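You operate a simulated robot arm through the tools that you are given. There is no shell and no other tool. Be economical: measure what you need, move in short steps, check, and stop when the job is done.

The job below is to be done with a simulated robot arm. You get a single attempt, and the scene is never put back.

TASK
Heat line A to 40 and line B to 30 degrees.
Fine: set dials A and B, switch heats A and B on and watch displays A and B get there; leave the other controls.

Only the result counts: the job must be done as asked and must still hold three seconds after the hand-in. Knocking over, shifting, dropping, spilling or breaking anything else fails it.

THE ROBOT
A 7-joint arm with a two-finger parallel gripper, fixed in place. Base frame: the origin is at the foot of the arm, x ahead of it, y to its left, z up. Units: m, degrees, N and s.
With the tool pointing down near the work surface it reaches from about 0.14 to 0.7 m from the base axis. Its first joint turns from -166.0 to 166.0 degrees. Payload 1.57 kg.
The TCP is the grasp point between the finger pads, 0.03 m short of the fingertips. In the tool frame z runs along the fingers and y along their closing line. The gripper opens to 0.11 m. The fingers are 0.024 m wide and 0.012 m thick; the gripper's body (0.048 by 0.112 m) begins 0.078 m behind the TCP.
Orientation is that of the tool frame in the base frame, as a unit quaternion [x, y, z, w]. With the fingers straight down and closing along the base's y, the tool's x points along the base's -x, its y along +y and its z along -z.

THE INTERFACE
- The arm moves only by the tool nudge_tool. Its argument "moves" is a list of rows, each an object (a shift or turn left out is 0, a gripper value left out holds the last) with "dp": the shift along the tool's x, y, z in m, a list of three; "dr": the turn, a rotation vector about the tool's x, y, z in degrees, a list of three; "grip": the finger opening in m, from 0 to 0.11. In form: [{"dp": [x, y, z], "dr": [wx, wy, wz], "grip": grip}, ...]. A call has 1 to 20 rows; each row is the pose to reach, as a shift and turn from the pose commanded when the call began, along the tool's axes at that moment. Each row takes 0.2 s and may step no farther than 0.05 m and 8.6 degrees from the row before; otherwise, or with a gripper value out of range, the whole call is refused. A pose out of reach is approached as far as the arm can. The call stops where the force on the tool passes 40 N (or 10 N more than at its start, if that is more) or the arm is blocked; 0.2 s more then pass. Each finger travels about 0.045 m/s and halts on what it meets, pressing with about 35 N; the grip force reading is that of the motor and also rises with nothing between the fingers. The clock runs only during rows and for 0.2 s after the last one: add rows that repeat a pose to give the fingers time. It gives the time, the measured TCP pose, the force on the tool (base axes), the opening and the grip force at its end, in the units of the frame above (readings bear some noise).
- Cameras (640 x 400 px; columns grow to the right, rows downward): "scene" is fixed at [0.053, -0.4827, 1.6157]; the picture's right is [0.84, -0.55, 0.00], its down [-0.24, -0.37, -0.90] and it looks along [0.49, 0.75, -0.44] (base axes); focal length 366 px, centre (320, 200). "wrist" rides on the gripper at [0.07, 0.016, -0.141] in the tool frame; the picture's right is [-0.23, 0.97, 0.00], its down [-0.86, -0.20, -0.48] and it looks along [-0.47, -0.11, 0.88] (tool axes); focal length 222 px, centre (320, 200). There is no depth. A picture from a camera that has moved, and an enlarged one, comes with that camera's place and axes in the base frame and with its lens. The place of the scene camera against the robot may be out by one fixed shift of up to 0.025 m in any direction.
- snapshot(camera): a new picture of that camera. The clock stands still meanwhile.
- raise_lower(by): slides the trunk up (or, below 0, down) by that many m; the arm rides with it, the base frame stays. It gives what a move gives, with no picture.
- zoom(camera, box): a new picture of the part [left, top, right, bottom] of that camera's present view, enlarged. The clock stands still meanwhile.
- close_job(): hands the job in; it is judged then, once.

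Work in short steps. Places have to be worked out from the pictures, the camera data and where the tool is seen: move nearer, look again, correct. Check each grasp and each placing, and mend what went wrong. You have 120 turns and 76 pictures in all, those below and enlarged ones among them. Open the gripper and draw the arm clear of the work before you hand the job in, unless the task says otherwise; then end with one line.

The tools are called after ">>>" as a command line: name --argument value ..., lists and objects as JSON in quotes. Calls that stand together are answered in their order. nudge_tool: Moves the arm, as the interface text tells. Its arguments: {"type":"object","properties":{"moves":{"type":"array","items":{"type":"object","properties":{"dp":{"type":"array","items":{"type":"number"}},"dr":{"type":"array","items":{"type":"number"}},"grip":{"type":"number"}}}}},"required":["moves"]} The other tools are called the same way: raise_lower (by) slides the trunk up or down; snapshot (camera) takes a picture; zoom (camera, box) takes an enlarged picture of a part of a camera's view; close_job () hands the job in.

At the start:

```text
time_s: 0.0
position: [0.4152, 0.244, 1.2903]
orientation: [0.0, 1.0, 0.0, 0.0]
force: [0.8, 0.0, 0.9]
grip_width: 0.1102
finger_force: 0.0
trunk travel left (down, up): [-0.525, 0.065]
```

scene: 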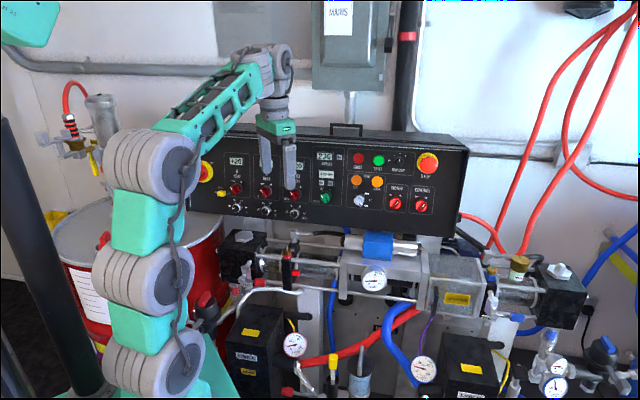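
wrist: 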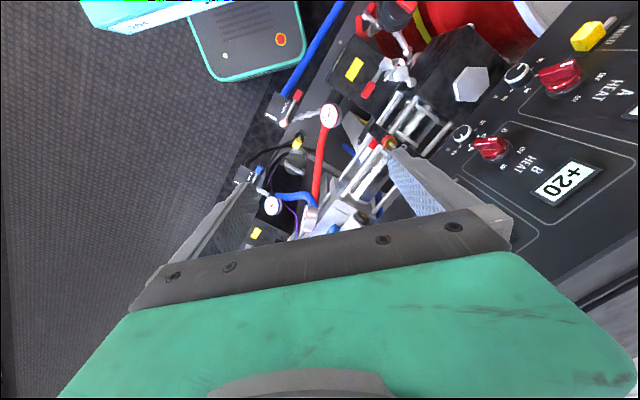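

I'll look closely at the panel to identify the A/B dials, switches and displays.

>>> zoom --camera "scene" --box '[190, 130, 350, 230]'

>>> zoom --camera "wrist" --box '[420, 0, 640, 240]'

```text
4.00 times, centred on (270, 180) of scene
camera zoom: at [0.053, -0.4827, 1.6157], right [0.84, -0.55, 0.0], down [-0.24, -0.37, -0.9], along [0.49, 0.75, -0.44], focal length 1464 px, centre (520, 280)
```

zoom: 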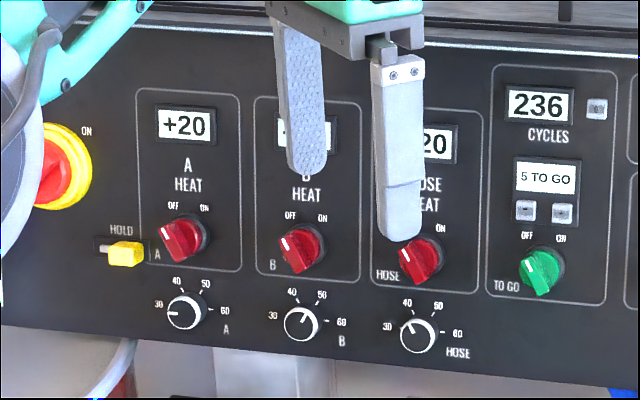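

```text
1.67 times, centred on (530, 120) of wrist
camera zoom: at [0.3466, 0.2603, 1.4316], right [0.23, 0.97, 0.0], down [0.86, -0.2, 0.48], along [0.47, -0.11, -0.88], focal length 370 px, centre (-30, 333)
```

zoom: 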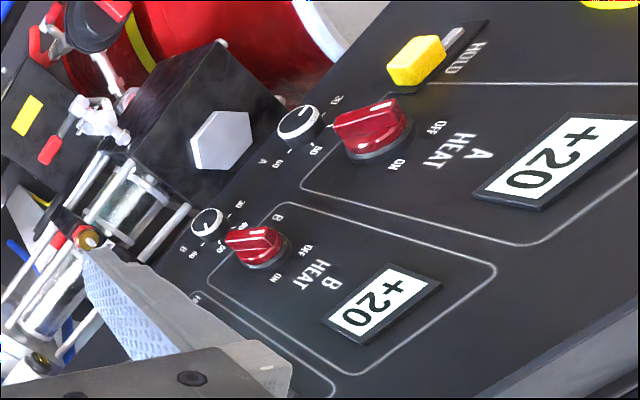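

The A and B heat knobs are at roughly [0.41,0.52,1.15] and [0.475,0.46,1.14], and the panel faces about (-0.67,-0.74). I'll turn the tool halfway toward a horizontal pose facing the panel.

>>> nudge_tool --moves '[{"dp": [0.01, 0.01, 0], "dr": [-3.1, -7, -3.1]}, {"dp": [0.02, 0.02, 0], "dr": [-6.2, -14, -6.2]}, {"dp": [0.03, 0.03, 0], "dr": [-9.3, -21, -9.3]}, {"dp": [0.045, 0.04, 0], "dr": [-12.4, -28, -12.4]}, {"dp": [0.06, 0.05, 0], "dr": [-15.5, -35, -15.5]}, {"dp": [0.075, 0.065, 0], "dr": [-18.6, -42, -18.6]}, {"dp": [0.09, 0.08, 0], "dr": [-21.7, -49, -21.7]}, {"dp": [0.106, 0.096, 0.01], "dr": [-24.9, -56, -24.9]}]'

>>> snapshot --camera "wrist"

```text
time_s: 1.9
position: [0.3054, 0.3107, 1.3899]
orientation: [-0.276, 0.864, 0.222, 0.358]
force: [-0.1, -0.1, 0.0]
grip_width: 0.1099
finger_force: 0.2
out of reach, approached as far as the arm can: row 5, 6, 7, 8
trunk travel left (down, up): [-0.525, 0.065]
stopped in row 8: the arm was blocked; the commanded pose is now the measured one
```

```text
71 pictures are left
camera wrist: at [0.1832, 0.2192, 1.4338], right [-0.48, 0.8, 0.35], down [0.4, -0.16, 0.91], along [0.78, 0.57, -0.24], focal length 222 px, centre (320, 200)
```

wrist: 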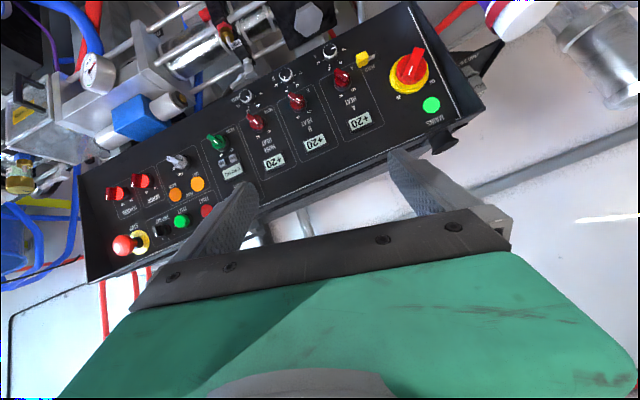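

The pose was partly out of reach, probably a wrist limit with the shoulder this high. I'll check the scene before lowering the trunk.

>>> snapshot --camera "scene"

```text
70 pictures are left
```

scene: 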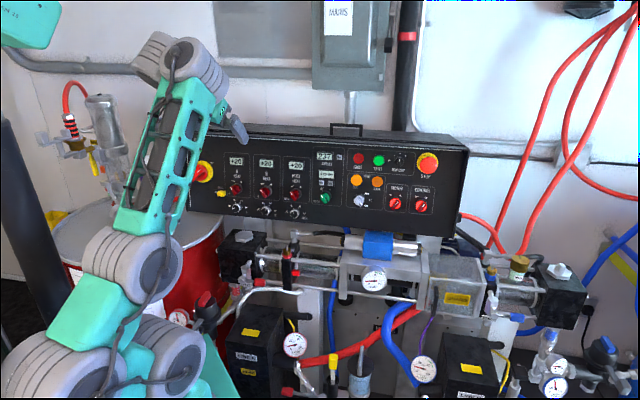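

The arm is folded tightly. I'll lower the trunk 0.12 so the wrist can level out with more reach.

>>> raise_lower --by -0.12

>>> snapshot --camera "scene"

```text
time_s: 3.4
position: [0.3049, 0.3087, 1.2741]
orientation: [-0.273, 0.865, 0.221, 0.359]
force: [0.2, -0.2, -0.6]
grip_width: 0.11
finger_force: 0.0
trunk travel left (down, up): [-0.405, 0.185]
```

```text
69 pictures are left
```

scene: 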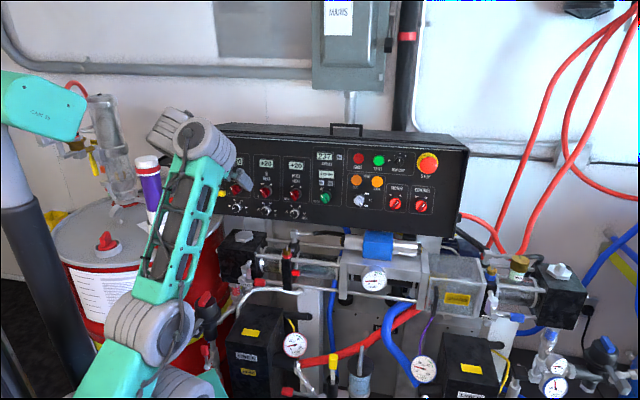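

Clear so far. I'll continue rotating toward horizontal with a small advance.

>>> nudge_tool --moves '[{"dp": [0, 0, 0.01], "dr": [-0.8, -8, -2.6]}, {"dp": [0, 0, 0.02], "dr": [-1.6, -16, -5.2]}, {"dp": [0, 0, 0.03], "dr": [-2.3, -24, -7.9]}, {"dp": [0, 0, 0.035], "dr": [-3.1, -32, -10.5]}, {"dp": [0, 0, 0.04], "dr": [-3.9, -40.1, -13.1]}]'

>>> snapshot --camera "wrist"

```text
time_s: 4.0
position: [0.2938, 0.3513, 1.3063]
orientation: [-0.362, 0.793, 0.29, 0.395]
force: [1.0, 0.3, -0.6]
grip_width: 0.1102
finger_force: 0.0
out of reach, approached as far as the arm can: row 1, 2
trunk travel left (down, up): [-0.405, 0.185]
stopped in row 2: the arm was blocked; the commanded pose is now the measured one
```

```text
68 pictures are left
camera wrist: at [0.1928, 0.2312, 1.3263], right [-0.68, 0.63, 0.36], down [0.33, -0.17, 0.93], along [0.65, 0.75, -0.09], focal length 222 px, centre (320, 200)
```

wrist: 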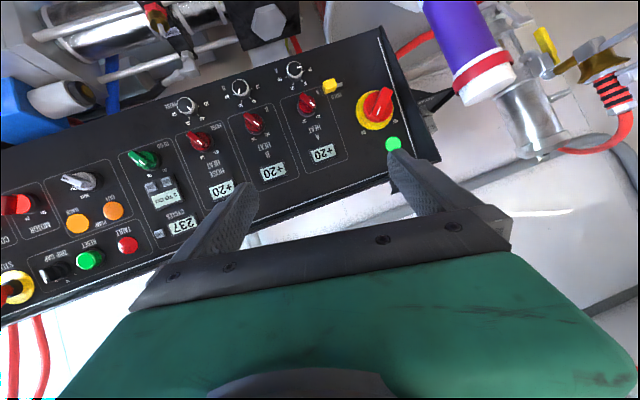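

Still limited, most likely because the elbow is folded too tightly. I'll lower the trunk further and then move up and forward with the arm to unfold it.

>>> raise_lower --by -0.08

>>> nudge_tool --moves '[{"dp": [-0.017, 0.0035, -0.0105]}, {"dp": [-0.034, 0.007, -0.021]}, {"dp": [-0.05, 0.0105, -0.031]}, {"dp": [-0.067, 0.014, -0.042]}]'

```text
time_s: 5.2
position: [0.3038, 0.3512, 1.2291]
orientation: [-0.36, 0.797, 0.29, 0.389]
force: [0.9, 0.8, -0.3]
grip_width: 0.1101
finger_force: 0.1
trunk travel left (down, up): [-0.325, 0.265]
```

```text
time_s: 6.2
position: [0.289, 0.3447, 1.317]
orientation: [-0.36, 0.791, 0.289, 0.402]
force: [0.6, 0.5, -0.1]
grip_width: 0.11
finger_force: 0.0
trunk travel left (down, up): [-0.325, 0.265]
```

Two wrist views triangulate well: knob A is at (0.412,0.543,1.123), knob B at (0.482,0.470,1.126), dial A at (0.407,0.541,1.055) and dial B at (0.483,0.473,1.05). The panel's inward heading is about 44°, so I'll level the tool to that heading.

>>> nudge_tool --moves '[{"dr": [2.5, -6.4, -1.3]}, {"dr": [5, -12.7, -2.6]}, {"dr": [7.6, -19.1, -4]}, {"dr": [10.1, -25.4, -5.3]}, {"dr": [12.7, -31.8, -6.6]}]'

>>> snapshot --camera "scene"

```text
time_s: 7.1
position: [0.2739, 0.3559, 1.3401]
orientation: [-0.38, 0.689, 0.339, 0.516]
force: [0.6, -0.4, 0.2]
grip_width: 0.11
finger_force: 0.0
out of reach, approached as far as the arm can: row 2, 3, 4
trunk travel left (down, up): [-0.325, 0.265]
stopped in row 4: the arm was blocked; the commanded pose is now the measured one
```

```text
67 pictures are left
```

scene: 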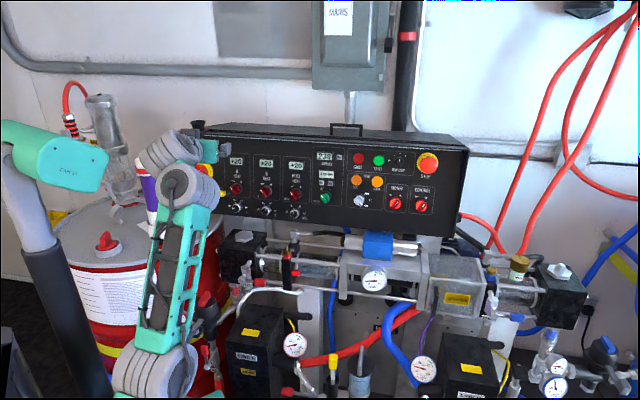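

Lowering helps, so I'll lower another 0.12 and see what remains to rotate.

>>> raise_lower --by -0.12

>>> snapshot --camera "scene"

>>> snapshot --camera "wrist"

```text
time_s: 8.6
position: [0.2738, 0.3586, 1.2196]
orientation: [-0.381, 0.689, 0.339, 0.515]
force: [-0.4, -0.1, 0.1]
grip_width: 0.1101
finger_force: 0.0
trunk travel left (down, up): [-0.205, 0.385]
```

```text
66 pictures are left
```

scene: 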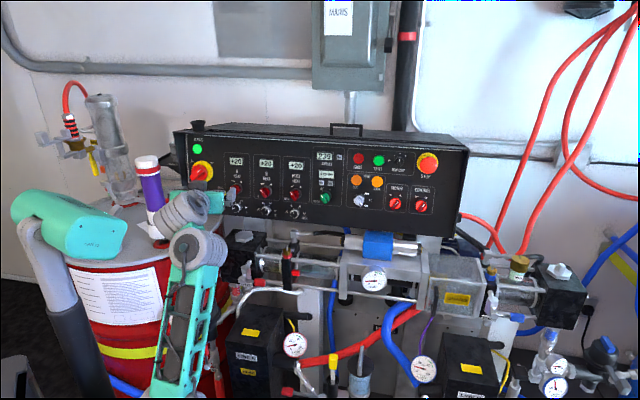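

```text
65 pictures are left
camera wrist: at [0.1833, 0.2334, 1.1874], right [-0.81, 0.51, 0.29], down [0.11, -0.36, 0.93], along [0.58, 0.78, 0.23], focal length 222 px, centre (320, 200)
```

wrist: 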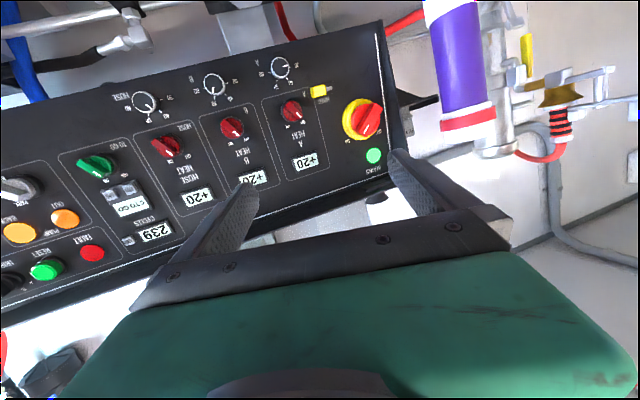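

Still some 23° to go. I'll raise slightly with the arm and complete the rotation.

>>> nudge_tool --moves '[{"dp": [-0.016, -0.008, 0.005], "dr": [0, 0, 0]}, {"dp": [-0.032, -0.015, 0.01], "dr": [4, -3.3, -0.5]}, {"dp": [-0.047, -0.023, 0.016], "dr": [8, -6.6, -1]}, {"dp": [-0.047, -0.023, 0.016], "dr": [13, -10.5, -1.5]}, {"dp": [-0.047, -0.023, 0.016], "dr": [17.6, -14.5, -2.1]}, {"dp": [-0.047, -0.023, 0.016], "dr": [17.6, -14.5, -2.1]}]'

>>> snapshot --camera "wrist"

```text
time_s: 10.0
position: [0.2984, 0.3623, 1.2674]
orientation: [-0.261, 0.649, 0.258, 0.666]
force: [0.8, -0.2, 0.3]
grip_width: 0.1098
finger_force: 0.1
out of reach, approached as far as the arm can: row 2, 3
trunk travel left (down, up): [-0.205, 0.385]
```

```text
64 pictures are left
camera wrist: at [0.1864, 0.2788, 1.1941], right [-0.67, 0.71, 0.21], down [-0.23, -0.48, 0.85], along [0.7, 0.52, 0.49], focal length 222 px, centre (320, 200)
```

wrist: 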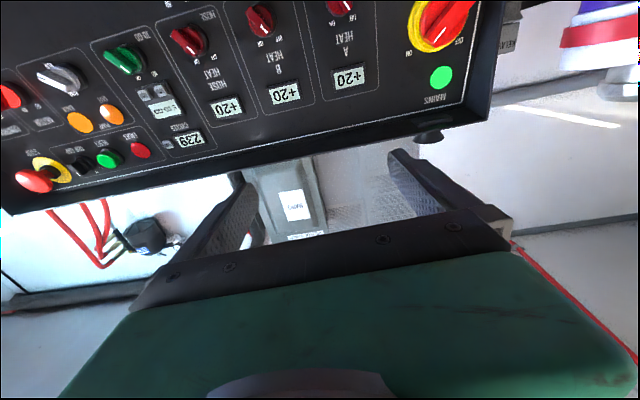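

The tool is level now. The panel face leans back about 7° (display A at 1.209 sits further back than the dials). I'll lower the trunk 0.1 and pitch the tool down 8.5° to square it with the face.

>>> raise_lower --by -0.1

>>> nudge_tool --moves '[{"dr": [0, 4.3, 0]}, {"dr": [0, 8.5, 0]}]'

>>> snapshot --camera "wrist"

>>> snapshot --camera "scene"

```text
time_s: 11.3
position: [0.2967, 0.3645, 1.1666]
orientation: [-0.263, 0.648, 0.26, 0.665]
force: [0.0, -0.9, -1.4]
grip_width: 0.1099
finger_force: 0.1
trunk travel left (down, up): [-0.105, 0.485]
```

```text
time_s: 11.9
position: [0.3157, 0.3638, 1.1477]
orientation: [-0.277, 0.706, 0.209, 0.617]
force: [-0.8, 0.0, -0.7]
grip_width: 0.1101
finger_force: 0.2
trunk travel left (down, up): [-0.105, 0.485]
```

```text
63 pictures are left
camera wrist: at [0.1934, 0.2779, 1.1014], right [-0.61, 0.77, 0.18], down [-0.16, -0.34, 0.93], along [0.77, 0.54, 0.33], focal length 222 px, centre (320, 200)
```

wrist: 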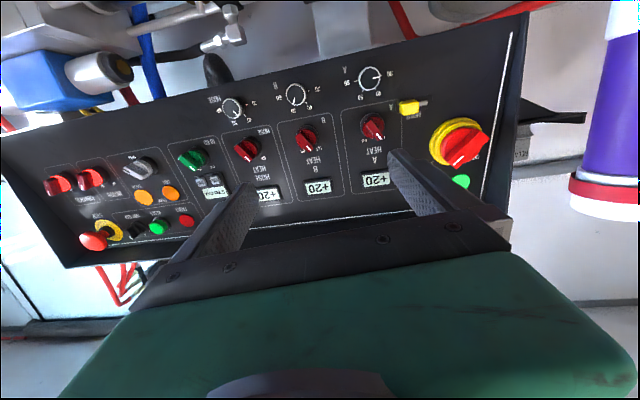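

```text
62 pictures are left
```

scene: 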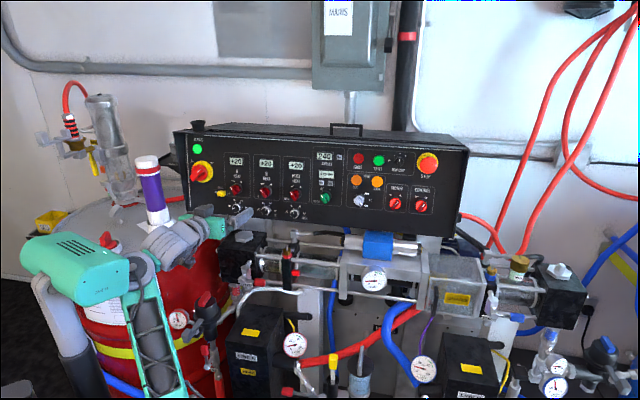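

The pose is good and clear. I'll zoom in on dials and knobs to measure.

>>> zoom --camera "wrist" --box '[260, 50, 440, 162]'

```text
3.56 times, centred on (350, 106) of wrist
camera zoom: at [0.1934, 0.2779, 1.1014], right [-0.61, 0.77, 0.18], down [-0.16, -0.34, 0.93], along [0.77, 0.54, 0.33], focal length 790 px, centre (213, 534)
```

zoom: 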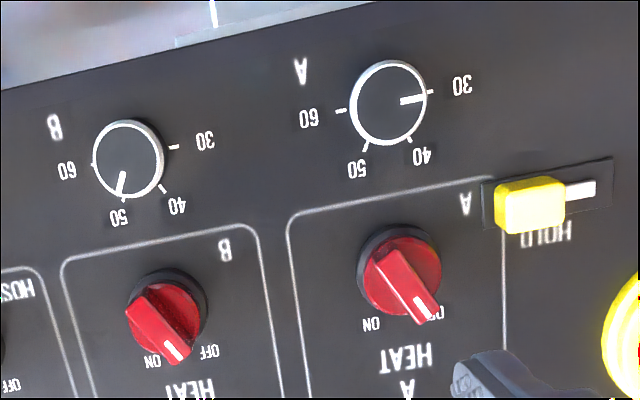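

The heading of the panel normal is about 44.5° from the row slope in the scene view. Dial A is at about (0.407,0.542,1.057) and needs a 60° clockwise turn to 40. I'll lower the trunk and move to a standoff in front of dial A, narrowing the gripper.

>>> raise_lower --by -0.08

>>> nudge_tool --moves '[{"dp": [-0.006, 0.023, 0.01], "dr": [-2, -1, 1], "grip": 0.06}, {"dp": [-0.012, 0.046, 0.03], "dr": [-4.3, -1.8, 2.1], "grip": 0.06}, {"dp": [-0.0176, 0.069, 0.05], "dr": [-4.3, -1.8, 2.1], "grip": 0.06}, {"dp": [-0.0176, 0.069, 0.05], "dr": [-4.3, -1.8, 2.1], "grip": 0.06}]'

>>> snapshot --camera "wrist"

>>> snapshot --camera "scene"

```text
time_s: 13.1
position: [0.3112, 0.3707, 1.0652]
orientation: [-0.285, 0.706, 0.21, 0.613]
force: [0.2, 0.9, -0.2]
grip_width: 0.1099
finger_force: 0.0
trunk travel left (down, up): [-0.025, 0.565]
```

```text
time_s: 14.1
position: [0.2851, 0.448, 1.1024]
orientation: [-0.284, 0.681, 0.286, 0.612]
force: [-0.3, 0.2, 0.6]
grip_width: 0.0601
finger_force: 0.0
trunk travel left (down, up): [-0.025, 0.565]
```

```text
60 pictures are left
camera wrist: at [0.1725, 0.3519, 1.0467], right [-0.7, 0.66, 0.27], down [-0.1, -0.46, 0.88], along [0.71, 0.59, 0.38], focal length 222 px, centre (320, 200)
```

wrist: 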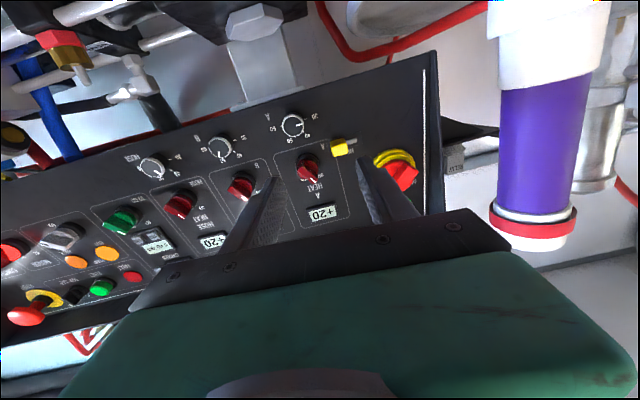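

```text
59 pictures are left
```

scene: 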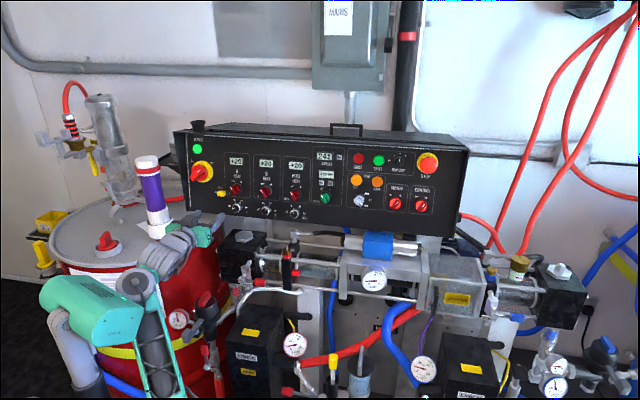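

The reading differs from the command by about 3 cm, so I'll hold still for a moment to see whether it settles.

>>> nudge_tool --moves '[{"dp": [0, 0, 0]}, {"dp": [0, 0, 0]}]'

```text
time_s: 14.7
position: [0.2853, 0.4485, 1.1018]
orientation: [-0.286, 0.68, 0.286, 0.611]
force: [0.5, -0.5, 0.2]
grip_width: 0.0604
finger_force: 0.1
trunk travel left (down, up): [-0.025, 0.565]
```

It's steady, so the commanded and actual poses differ. I'll move forward partway and see how it tracks.

>>> nudge_tool --moves '[{"dp": [0, -0.005, 0.02]}, {"dp": [0, -0.01, 0.04]}, {"dp": [0, -0.01, 0.04]}]'

```text
time_s: 15.5
position: [0.3201, 0.4691, 1.0962]
orientation: [-0.285, 0.682, 0.284, 0.611]
force: [0.6, -0.3, 0.4]
grip_width: 0.0601
finger_force: 0.2
trunk travel left (down, up): [-0.025, 0.565]
```

Tracking is fine now. I'll correct the orientation and reach the standoff for dial A.

>>> nudge_tool --moves '[{"dp": [0.013, -0.005, 0.01], "dr": [1.5, 0.8, -1]}, {"dp": [0.0255, -0.011, 0.02], "dr": [3.1, 1.6, -1.9]}, {"dp": [0.0255, -0.011, 0.02], "dr": [3.1, 1.6, -1.9]}]'

>>> snapshot --camera "wrist"

```text
time_s: 16.3
position: [0.3389, 0.4775, 1.0684]
orientation: [-0.285, 0.692, 0.252, 0.613]
force: [0.6, 0.3, 0.0]
grip_width: 0.0599
finger_force: 0.0
trunk travel left (down, up): [-0.025, 0.565]
```

```text
58 pictures are left
camera wrist: at [0.2227, 0.3842, 1.0166], right [-0.67, 0.71, 0.23], down [-0.13, -0.4, 0.91], along [0.74, 0.57, 0.36], focal length 222 px, centre (320, 200)
```

wrist: 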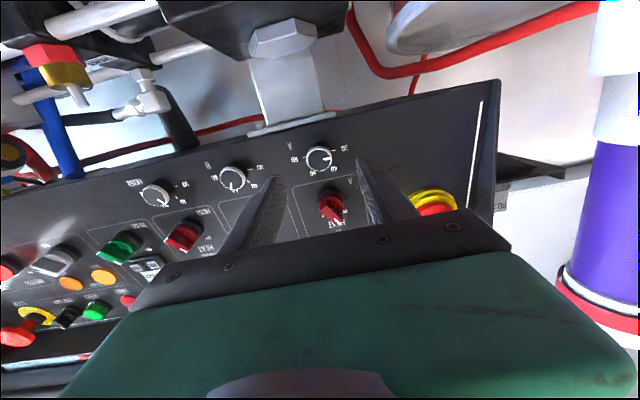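

The tool axis is aligned with dial A to within about 2 mm, and the dial front is 0.09 ahead of the TCP. I'll roll −30°, then advance 0.055.

>>> nudge_tool --moves '[{"dr": [0, 0, -8]}, {"dr": [0, 0, -16]}, {"dr": [0, 0, -24]}, {"dr": [0, 0, -30]}, {"dr": [0, 0, -30], "dp": [0, 0, 0.015]}, {"dr": [0, 0, -30], "dp": [0, 0, 0.03]}, {"dr": [0, 0, -30], "dp": [0, 0, 0.045]}, {"dr": [0, 0, -30], "dp": [0, 0, 0.055]}, {"dr": [0, 0, -30], "dp": [0, 0, 0.055]}]'

>>> snapshot --camera "wrist"

>>> zoom --camera "scene" --box '[190, 130, 350, 230]'

```text
time_s: 18.3
position: [0.378, 0.5145, 1.0633]
orientation: [-0.455, 0.594, 0.085, 0.658]
force: [-0.3, -0.8, 0.5]
grip_width: 0.0599
finger_force: 0.0
trunk travel left (down, up): [-0.025, 0.565]
```

```text
57 pictures are left
camera wrist: at [0.2876, 0.3964, 1.0113], right [-0.7, 0.66, -0.29], down [-0.45, -0.08, 0.89], along [0.56, 0.75, 0.35], focal length 222 px, centre (320, 200)
```

wrist: 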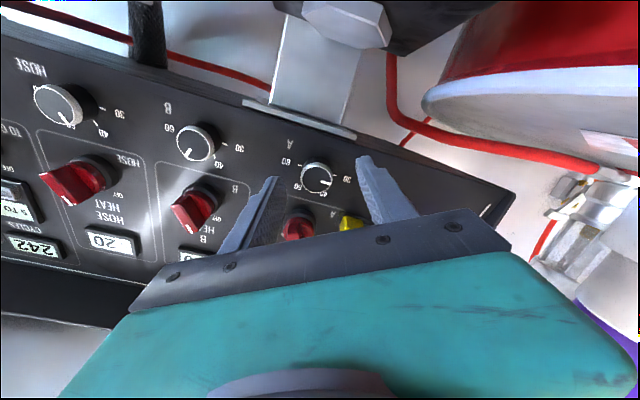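

```text
4.00 times, centred on (270, 180) of scene
camera zoom: at [0.053, -0.4827, 1.6157], right [0.84, -0.55, 0.0], down [-0.24, -0.37, -0.9], along [0.49, 0.75, -0.44], focal length 1464 px, centre (520, 280)
```

zoom: 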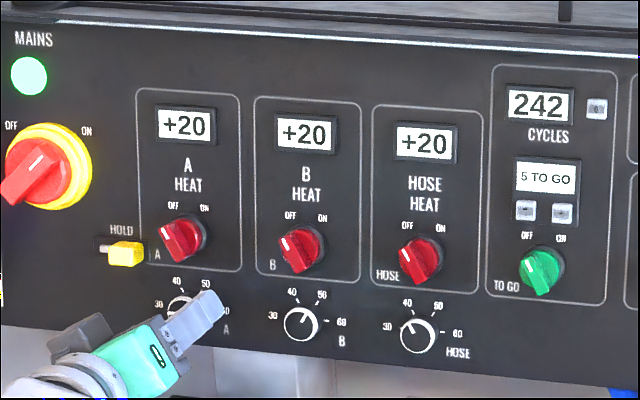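

Still aligned. I'll advance 0.013 more, so the tips sit about 8 mm past the dial front, and close on it.

>>> nudge_tool --moves '[{"dp": [-0.001, 0, 0.006]}, {"dp": [-0.001, 0, 0.013]}, {"dp": [-0.001, 0, 0.013], "grip": 0.04}, {"dp": [-0.001, 0, 0.013], "grip": 0.04}]'

>>> snapshot --camera "wrist"

```text
time_s: 19.3
position: [0.3874, 0.5248, 1.0618]
orientation: [-0.454, 0.595, 0.085, 0.658]
force: [0.1, -1.1, -0.6]
grip_width: 0.0401
finger_force: 0.0
trunk travel left (down, up): [-0.025, 0.565]
```

```text
55 pictures are left
camera wrist: at [0.2963, 0.4063, 1.0104], right [-0.7, 0.66, -0.29], down [-0.45, -0.08, 0.89], along [0.56, 0.75, 0.35], focal length 222 px, centre (320, 200)
```

wrist: 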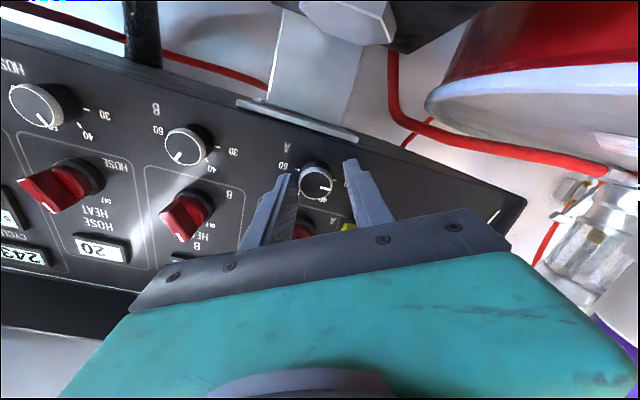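

The dial is about 4 mm off-centre toward −y between the fingers. I'll shift, then close.

>>> nudge_tool --moves '[{"dp": [0, -0.004, 0.002]}, {"dp": [0, -0.004, 0.002], "grip": 0.02}, {"dp": [0, -0.004, 0.002], "grip": 0.02}, {"dp": [0, -0.004, 0.002], "grip": 0.02}]'

>>> snapshot --camera "wrist"

```text
time_s: 20.3
position: [0.3907, 0.5252, 1.0628]
orientation: [-0.454, 0.595, 0.084, 0.658]
force: [-0.6, -0.3, -0.2]
grip_width: 0.0269
finger_force: 33.3
trunk travel left (down, up): [-0.025, 0.565]
```

```text
54 pictures are left
camera wrist: at [0.3004, 0.4055, 1.0119], right [-0.7, 0.66, -0.29], down [-0.45, -0.08, 0.89], along [0.56, 0.75, 0.35], focal length 222 px, centre (320, 200)
```

wrist: 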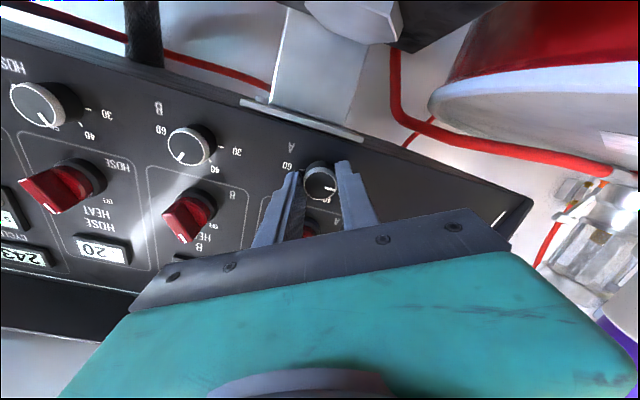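

The dial is gripped (27 mm, force 33, no side load). I'll turn it +60° clockwise.

>>> nudge_tool --moves '[{"dr": [0, 0, 7.5]}, {"dr": [0, 0, 15]}, {"dr": [0, 0, 22.5]}, {"dr": [0, 0, 30]}, {"dr": [0, 0, 37.5]}, {"dr": [0, 0, 45]}, {"dr": [0, 0, 52.5]}, {"dr": [0, 0, 60]}, {"dr": [0, 0, 60]}]'

>>> snapshot --camera "wrist"

```text
time_s: 22.3
position: [0.3903, 0.5245, 1.0629]
orientation: [-0.096, 0.742, 0.403, 0.527]
force: [-7.3, 0.6, -7.7]
grip_width: 0.0263
finger_force: 36.7
trunk travel left (down, up): [-0.025, 0.565]
```

```text
53 pictures are left
camera wrist: at [0.2521, 0.457, 1.0285], right [-0.45, 0.58, 0.68], down [0.14, -0.71, 0.69], along [0.88, 0.41, 0.24], focal length 222 px, centre (320, 200)
```

wrist: 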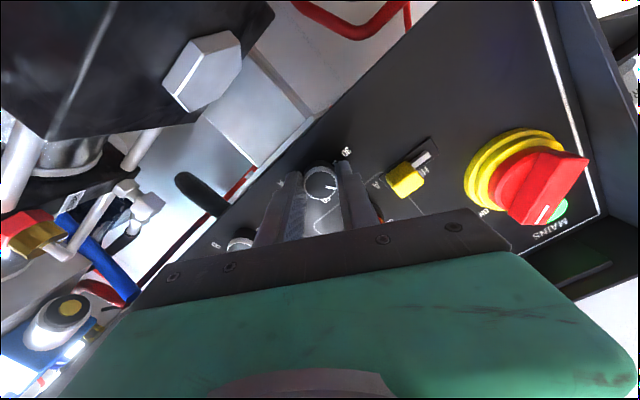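

>>> zoom --camera "wrist" --box '[265, 140, 377, 210]'

```text
5.71 times, centred on (321, 175) of wrist
camera zoom: at [0.2521, 0.457, 1.0285], right [-0.45, 0.58, 0.68], down [0.14, -0.71, 0.69], along [0.88, 0.41, 0.24], focal length 1269 px, centre (314, 343)
```

zoom: 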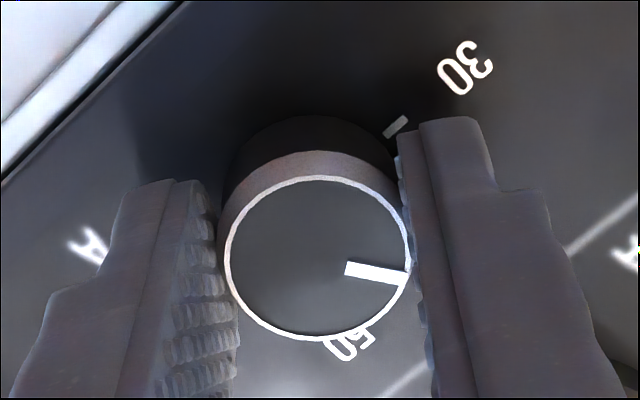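

The dial turned with the grip. I'll release, retreat and check the pointer.

>>> nudge_tool --moves '[{"grip": 0.045}, {"grip": 0.045}, {"grip": 0.045}, {"dp": [0, 0, -0.02], "grip": 0.045}, {"dp": [0, 0, -0.05], "grip": 0.045}, {"dp": [0, 0, -0.05], "dr": [0, 0, -8]}, {"dp": [0, 0, -0.06], "dr": [0, 0, -16]}, {"dp": [0, 0, -0.06], "dr": [0, 0, -24]}, {"dp": [0, 0, -0.06], "dr": [0, 0, -30]}, {"dp": [0, 0, -0.06], "dr": [0, 0, -30]}]'

>>> zoom --camera "wrist" --box '[200, 100, 360, 200]'

>>> zoom --camera "scene" --box '[210, 150, 306, 220]'

```text
time_s: 24.5
position: [0.349, 0.4821, 1.0705]
orientation: [-0.285, 0.691, 0.252, 0.614]
force: [0.1, 0.3, -0.6]
grip_width: 0.0451
finger_force: 0.1
trunk travel left (down, up): [-0.025, 0.565]
```

```text
4.00 times, centred on (280, 150) of wrist
camera zoom: at [0.2325, 0.3892, 1.0183], right [-0.67, 0.71, 0.22], down [-0.13, -0.4, 0.91], along [0.74, 0.58, 0.36], focal length 888 px, centre (480, 400)
```

zoom: 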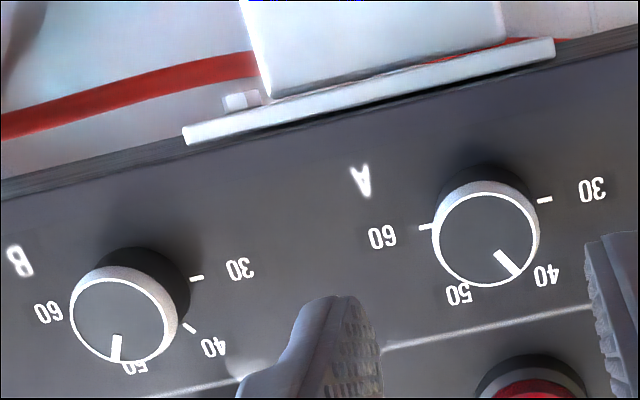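

```text
5.71 times, centred on (258, 185) of scene
camera zoom: at [0.053, -0.4827, 1.6157], right [0.84, -0.55, 0.0], down [-0.24, -0.37, -0.9], along [0.49, 0.75, -0.44], focal length 2092 px, centre (674, 286)
```

zoom: 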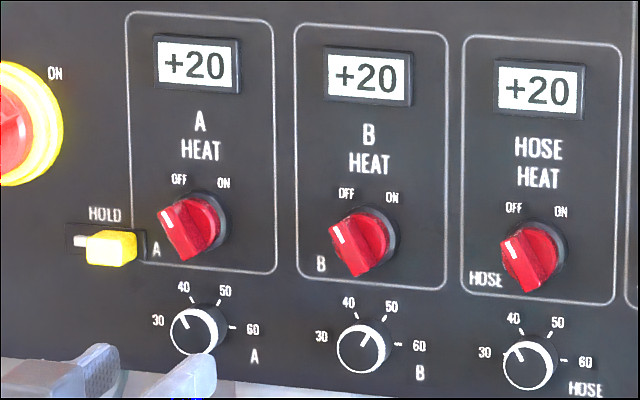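

Dial A looks close to 40. I'll zoom to confirm.

>>> zoom --camera "scene" --box '[228, 190, 276, 220]'

>>> zoom --camera "wrist" --box '[295, 135, 351, 185]'

```text
13.33 times, centred on (252, 205) of scene
camera zoom: at [0.053, -0.4827, 1.6157], right [0.84, -0.55, 0.0], down [-0.24, -0.37, -0.9], along [0.49, 0.75, -0.44], focal length 4880 px, centre (1227, 133)
```

zoom: 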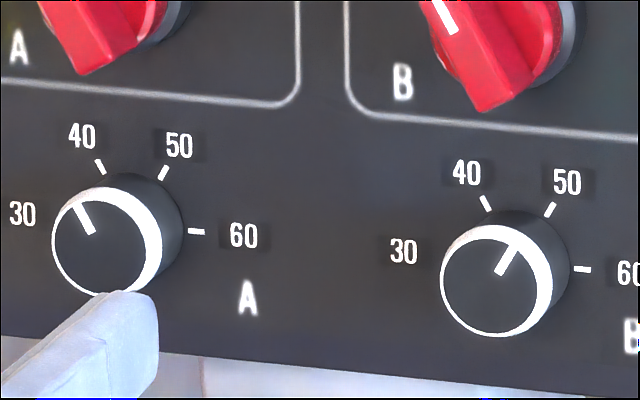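

```text
8.00 times, centred on (323, 160) of wrist
camera zoom: at [0.2325, 0.3892, 1.0183], right [-0.67, 0.71, 0.22], down [-0.13, -0.4, 0.91], along [0.74, 0.58, 0.36], focal length 1777 px, centre (296, 520)
```

zoom: 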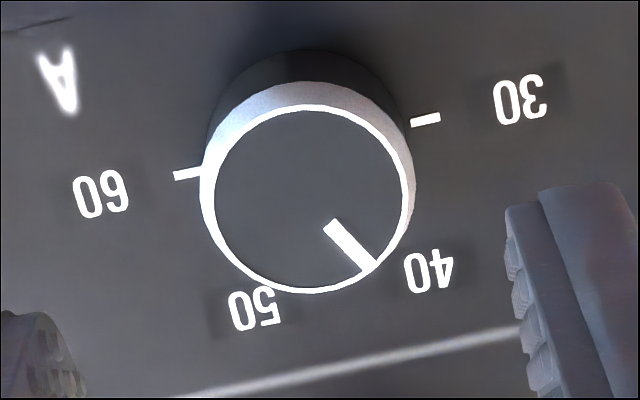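

Dial A reads 40 (the pointer lines up with the 40 tick). Dial B is at about 49.4, at roughly (0.476,0.4685,1.061), and needs about 116° counter-clockwise. I'll move across and look.

>>> nudge_tool --moves '[{"dp": [0, -0.03, 0]}, {"dp": [0, -0.06, 0]}, {"dp": [0, -0.099, 0]}, {"dp": [0, -0.099, 0]}]'

>>> snapshot --camera "wrist"

```text
time_s: 25.5
position: [0.4187, 0.4122, 1.0698]
orientation: [-0.284, 0.692, 0.252, 0.614]
force: [0.6, -0.2, 0.8]
grip_width: 0.0451
finger_force: 0.1
trunk travel left (down, up): [-0.025, 0.565]
```

```text
47 pictures are left
camera wrist: at [0.3017, 0.3187, 1.0182], right [-0.67, 0.71, 0.23], down [-0.12, -0.4, 0.91], along [0.74, 0.58, 0.36], focal length 222 px, centre (320, 200)
```

wrist: 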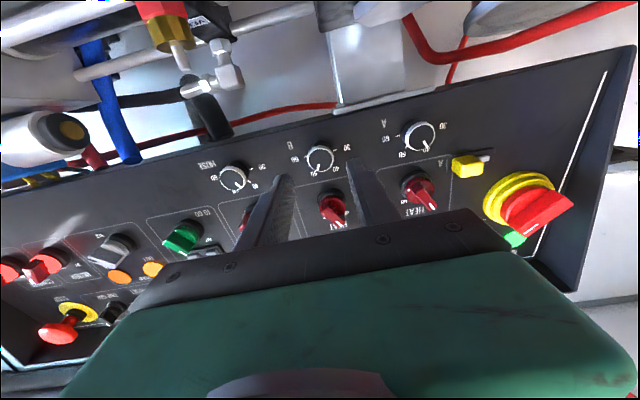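

Dial B is centred on the tool axis (d≈0.08). I'll roll +58° and advance 0.045.

>>> nudge_tool --moves '[{"dr": [0, 0, 8.3]}, {"dr": [0, 0, 16.6]}, {"dr": [0, 0, 24.9]}, {"dr": [0, 0, 33.2]}, {"dr": [0, 0, 41.5]}, {"dr": [0, 0, 49.8]}, {"dr": [0, 0, 58]}, {"dr": [0, 0, 58], "dp": [0, 0, 0.015]}, {"dr": [0, 0, 58], "dp": [0, 0, 0.03]}, {"dr": [0, 0, 58], "dp": [0, 0, 0.045]}, {"dr": [0, 0, 58], "dp": [0, 0, 0.045]}]'

>>> snapshot --camera "wrist"

```text
time_s: 27.9
position: [0.4503, 0.4433, 1.065]
orientation: [0.088, 0.743, 0.518, 0.414]
force: [0.4, 0.1, 1.1]
grip_width: 0.0451
finger_force: 0.0
trunk travel left (down, up): [-0.025, 0.565]
```

```text
46 pictures are left
camera wrist: at [0.3011, 0.3908, 1.0596], right [-0.15, 0.31, 0.94], down [0.27, -0.9, 0.34], along [0.95, 0.3, 0.05], focal length 222 px, centre (320, 200)
```

wrist: 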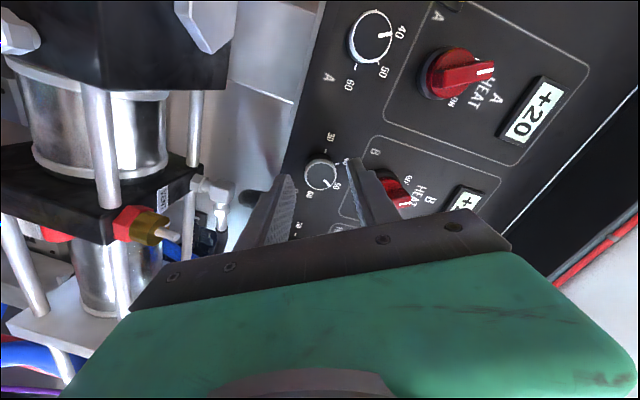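

Centred. I'll advance 0.015 and close on dial B.

>>> nudge_tool --moves '[{"dp": [0, 0, 0.007]}, {"dp": [0, 0, 0.015]}, {"dp": [0, 0, 0.015]}, {"dp": [0, 0, 0.015], "grip": 0.036}, {"dp": [0, 0, 0.015], "grip": 0.036}]'

>>> zoom --camera "wrist" --box '[240, 120, 400, 220]'

```text
time_s: 29.1
position: [0.4614, 0.4534, 1.0635]
orientation: [0.086, 0.742, 0.519, 0.415]
force: [0.1, 0.0, -0.4]
grip_width: 0.0361
finger_force: 0.1
trunk travel left (down, up): [-0.025, 0.565]
```

```text
4.00 times, centred on (320, 170) of wrist
camera zoom: at [0.3117, 0.4013, 1.0577], right [-0.15, 0.31, 0.94], down [0.27, -0.9, 0.34], along [0.95, 0.3, 0.05], focal length 888 px, centre (320, 320)
```

zoom: 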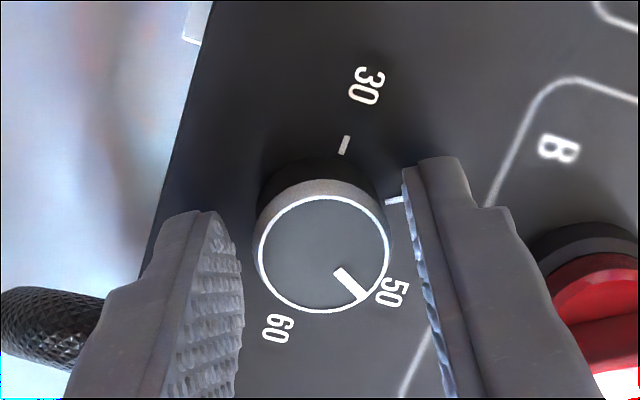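

Well centred. Closing.

>>> nudge_tool --moves '[{"grip": 0.02}, {"grip": 0.02}, {"grip": 0.02}]'

```text
time_s: 29.9
position: [0.4601, 0.4526, 1.0647]
orientation: [0.085, 0.743, 0.519, 0.415]
force: [1.2, 2.2, 3.7]
grip_width: 0.0274
finger_force: 35.3
trunk travel left (down, up): [-0.025, 0.565]
```

Gripped. I'll turn it −116° (counter-clockwise).

>>> nudge_tool --moves '[{"dr": [0, 0, -8]}, {"dr": [0, 0, -16]}, {"dr": [0, 0, -24]}, {"dr": [0, 0, -32]}, {"dr": [0, 0, -40]}, {"dr": [0, 0, -48]}, {"dr": [0, 0, -56]}, {"dr": [0, 0, -64]}, {"dr": [0, 0, -72]}, {"dr": [0, 0, -80]}, {"dr": [0, 0, -88]}, {"dr": [0, 0, -96]}, {"dr": [0, 0, -104]}, {"dr": [0, 0, -112]}, {"dr": [0, 0, -116]}, {"dr": [0, 0, -116]}]'

>>> zoom --camera "wrist" --box '[240, 120, 400, 220]'

```text
time_s: 33.3
position: [0.4607, 0.4532, 1.0635]
orientation: [-0.584, 0.467, -0.077, 0.66]
force: [1.6, 0.9, 3.5]
grip_width: 0.0272
finger_force: 37.7
trunk travel left (down, up): [-0.025, 0.565]
```

```text
4.00 times, centred on (320, 170) of wrist
camera zoom: at [0.3926, 0.3149, 1.0305], right [-0.56, 0.44, -0.7], down [-0.72, 0.16, 0.67], along [0.41, 0.88, 0.23], focal length 888 px, centre (320, 320)
```

zoom: 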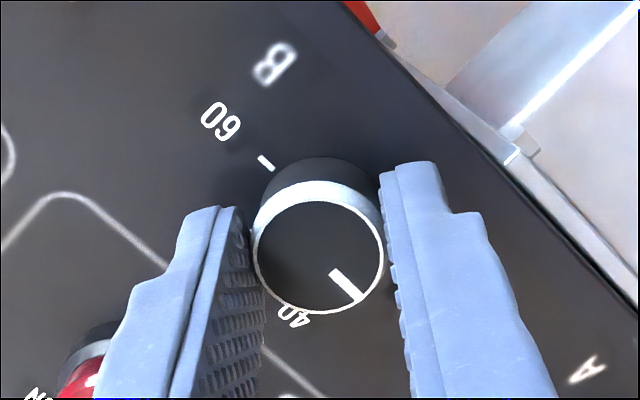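

The pointer is directly opposite the 60 tick, so it's at 30. I'll release, retreat and unroll.

>>> nudge_tool --moves '[{"grip": 0.045}, {"grip": 0.045}, {"grip": 0.045}, {"dp": [0, 0, -0.02]}, {"dp": [0, 0, -0.04]}, {"dp": [0, 0, -0.06]}, {"dp": [0, 0, -0.06], "dr": [0, 0, 8]}, {"dp": [0, 0, -0.06], "dr": [0, 0, 16]}, {"dp": [0, 0, -0.06], "dr": [0, 0, 24]}, {"dp": [0, 0, -0.06], "dr": [0, 0, 32]}, {"dp": [0, 0, -0.06], "dr": [0, 0, 40]}, {"dp": [0, 0, -0.06], "dr": [0, 0, 48]}, {"dp": [0, 0, -0.06], "dr": [0, 0, 56]}, {"dp": [0, 0, -0.06], "dr": [0, 0, 58]}, {"dp": [0, 0, -0.06], "dr": [0, 0, 58]}]'

>>> zoom --camera "scene" --box '[228, 180, 292, 220]'

>>> snapshot --camera "wrist"

```text
time_s: 36.5
position: [0.4186, 0.4115, 1.071]
orientation: [-0.284, 0.692, 0.252, 0.614]
force: [0.5, 0.0, -0.7]
grip_width: 0.045
finger_force: 0.1
trunk travel left (down, up): [-0.025, 0.565]
```

```text
10.00 times, centred on (260, 200) of scene
camera zoom: at [0.053, -0.4827, 1.6157], right [0.84, -0.55, 0.0], down [-0.24, -0.37, -0.9], along [0.49, 0.75, -0.44], focal length 3660 px, centre (920, 200)
```

zoom: 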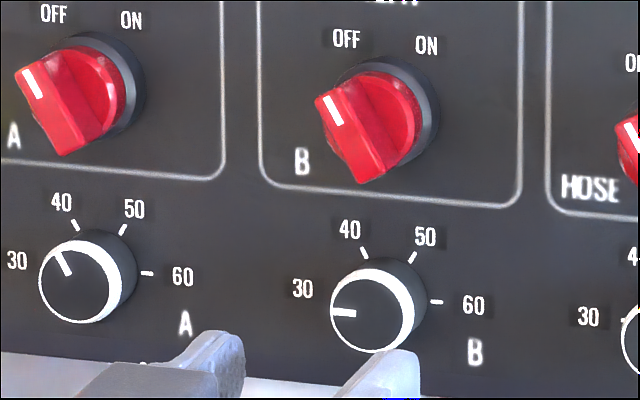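

```text
42 pictures are left
camera wrist: at [0.3017, 0.3191, 1.0187], right [-0.67, 0.71, 0.23], down [-0.12, -0.4, 0.91], along [0.74, 0.57, 0.36], focal length 222 px, centre (320, 200)
```

wrist: 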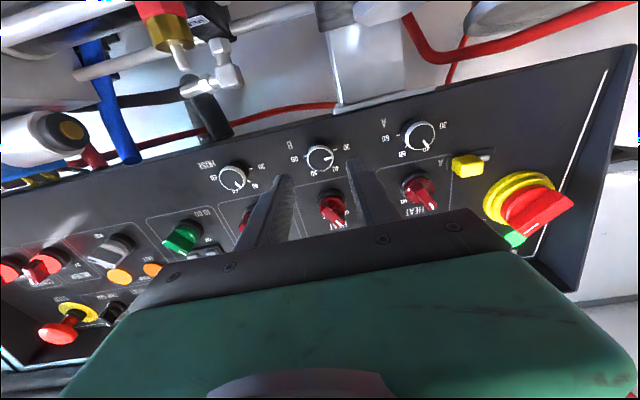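

Both dials read right (A 40, B 30). Heat knob B is about 0.061 above dial B along the face with its bar at about 120°, so the grip roll runs from −30 to +30. I'll move up in front of it and roll −30.

>>> nudge_tool --moves '[{"dp": [-0.02, 0, 0]}, {"dp": [-0.04, 0, 0]}, {"dp": [-0.061, 0, 0]}, {"dp": [-0.061, 0, 0], "dr": [0, 0, -8]}, {"dp": [-0.061, 0, 0], "dr": [0, 0, -16]}, {"dp": [-0.061, 0, 0], "dr": [0, 0, -24]}, {"dp": [-0.061, 0, 0], "dr": [0, 0, -30]}, {"dp": [-0.061, 0, 0], "dr": [0, 0, -30]}]'

>>> snapshot --camera "wrist"

>>> zoom --camera "wrist" --box '[240, 120, 400, 220]'

```text
time_s: 38.3
position: [0.4237, 0.4161, 1.1313]
orientation: [-0.455, 0.594, 0.084, 0.658]
force: [0.3, 0.0, 0.4]
grip_width: 0.0452
finger_force: 0.0
trunk travel left (down, up): [-0.025, 0.565]
```

```text
41 pictures are left
camera wrist: at [0.3331, 0.2979, 1.0801], right [-0.7, 0.66, -0.29], down [-0.45, -0.08, 0.89], along [0.56, 0.75, 0.35], focal length 222 px, centre (320, 200)
```

wrist: 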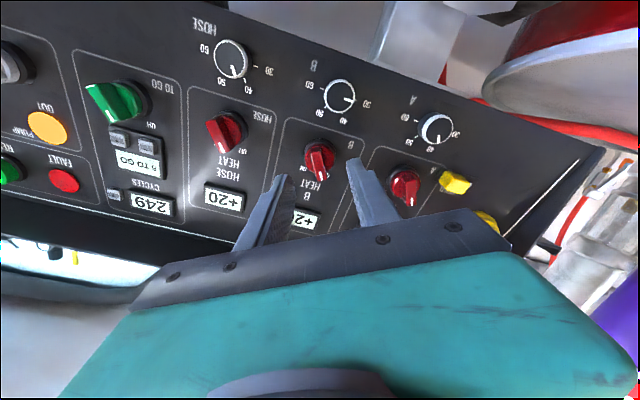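

```text
4.00 times, centred on (320, 170) of wrist
camera zoom: at [0.3331, 0.2979, 1.0801], right [-0.7, 0.66, -0.29], down [-0.45, -0.08, 0.89], along [0.56, 0.75, 0.35], focal length 888 px, centre (320, 320)
```

zoom: 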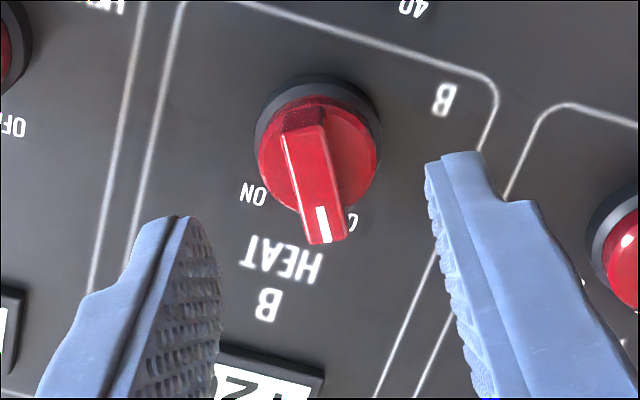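

Knob B's bar is aligned with the fingers, with its front about 0.06 ahead and 1.5 mm off to −y. I'll advance 0.038 and look.

>>> nudge_tool --moves '[{"dp": [0, -0.0015, 0.015]}, {"dp": [0, -0.0015, 0.028]}, {"dp": [0, -0.0015, 0.038], "grip": 0.03}, {"dp": [0, -0.0015, 0.038], "grip": 0.03}]'

>>> zoom --camera "wrist" --box '[240, 130, 400, 230]'

```text
time_s: 39.3
position: [0.4502, 0.4417, 1.1274]
orientation: [-0.454, 0.594, 0.085, 0.658]
force: [-0.3, 0.3, 0.6]
grip_width: 0.0302
finger_force: 0.1
trunk travel left (down, up): [-0.025, 0.565]
```

```text
4.00 times, centred on (320, 180) of wrist
camera zoom: at [0.3603, 0.3235, 1.0765], right [-0.7, 0.66, -0.29], down [-0.45, -0.08, 0.89], along [0.56, 0.75, 0.35], focal length 888 px, centre (320, 280)
```

zoom: 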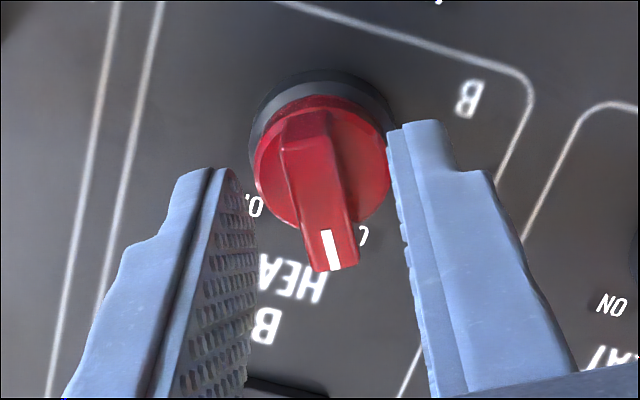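

Centred on the bar. I'll close on it.

>>> nudge_tool --moves '[{"dp": [0, 0, 0.003], "grip": 0.004}, {"dp": [0, 0, 0.003], "grip": 0.004}, {"dp": [0, 0, 0.003], "grip": 0.004}, {"dp": [0, 0, 0.003], "grip": 0.004}]'

>>> zoom --camera "wrist" --box '[240, 130, 400, 230]'

```text
time_s: 40.3
position: [0.4532, 0.4431, 1.1263]
orientation: [-0.453, 0.595, 0.085, 0.659]
force: [2.3, -3.4, 1.7]
grip_width: 0.0109
finger_force: 28.7
trunk travel left (down, up): [-0.025, 0.565]
```

```text
4.00 times, centred on (320, 180) of wrist
camera zoom: at [0.3628, 0.3252, 1.0759], right [-0.7, 0.66, -0.29], down [-0.45, -0.08, 0.89], along [0.56, 0.75, 0.35], focal length 888 px, centre (320, 280)
```

zoom: 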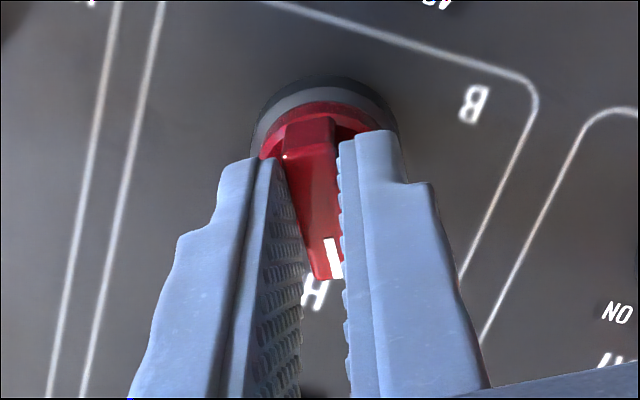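

Gripped at 10.9 mm. I'll turn +60° clockwise toward ON.

>>> nudge_tool --moves '[{"dr": [0, 0, 8]}, {"dr": [0, 0, 16]}, {"dr": [0, 0, 24]}, {"dr": [0, 0, 32]}, {"dr": [0, 0, 40]}, {"dr": [0, 0, 48]}, {"dr": [0, 0, 56]}, {"dr": [0, 0, 60]}, {"dr": [0, 0, 60]}]'

>>> zoom --camera "wrist" --box '[240, 130, 400, 230]'

>>> zoom --camera "scene" --box '[210, 150, 306, 220]'

```text
time_s: 42.3
position: [0.4514, 0.4453, 1.1277]
orientation: [-0.097, 0.742, 0.402, 0.528]
force: [-14.5, 7.6, -1.6]
grip_width: 0.0111
finger_force: 28.7
trunk travel left (down, up): [-0.025, 0.565]
```

```text
4.00 times, centred on (320, 180) of wrist
camera zoom: at [0.3133, 0.3782, 1.0922], right [-0.46, 0.58, 0.68], down [0.14, -0.71, 0.69], along [0.88, 0.41, 0.24], focal length 888 px, centre (320, 280)
```

zoom: 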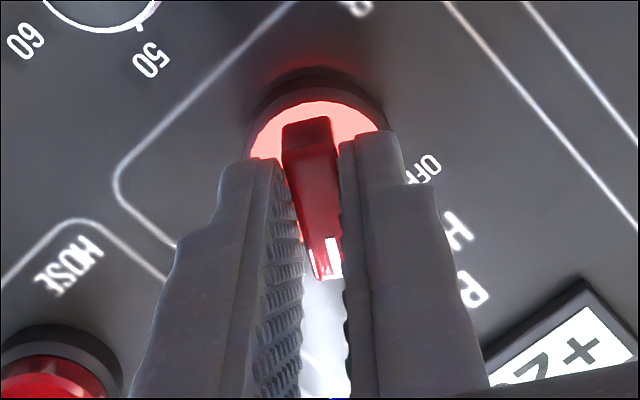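

```text
5.71 times, centred on (258, 185) of scene
camera zoom: at [0.053, -0.4827, 1.6157], right [0.84, -0.55, 0.0], down [-0.24, -0.37, -0.9], along [0.49, 0.75, -0.44], focal length 2092 px, centre (674, 286)
```

zoom: 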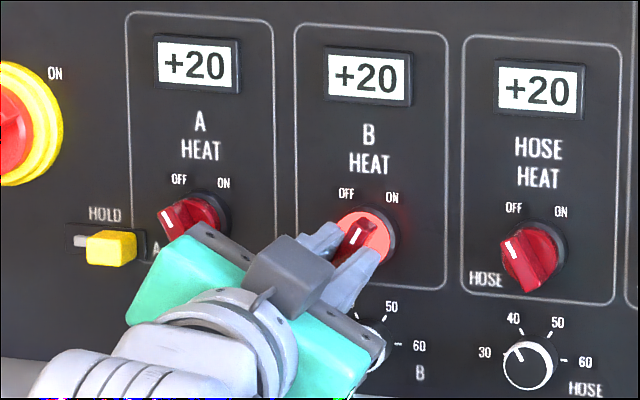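

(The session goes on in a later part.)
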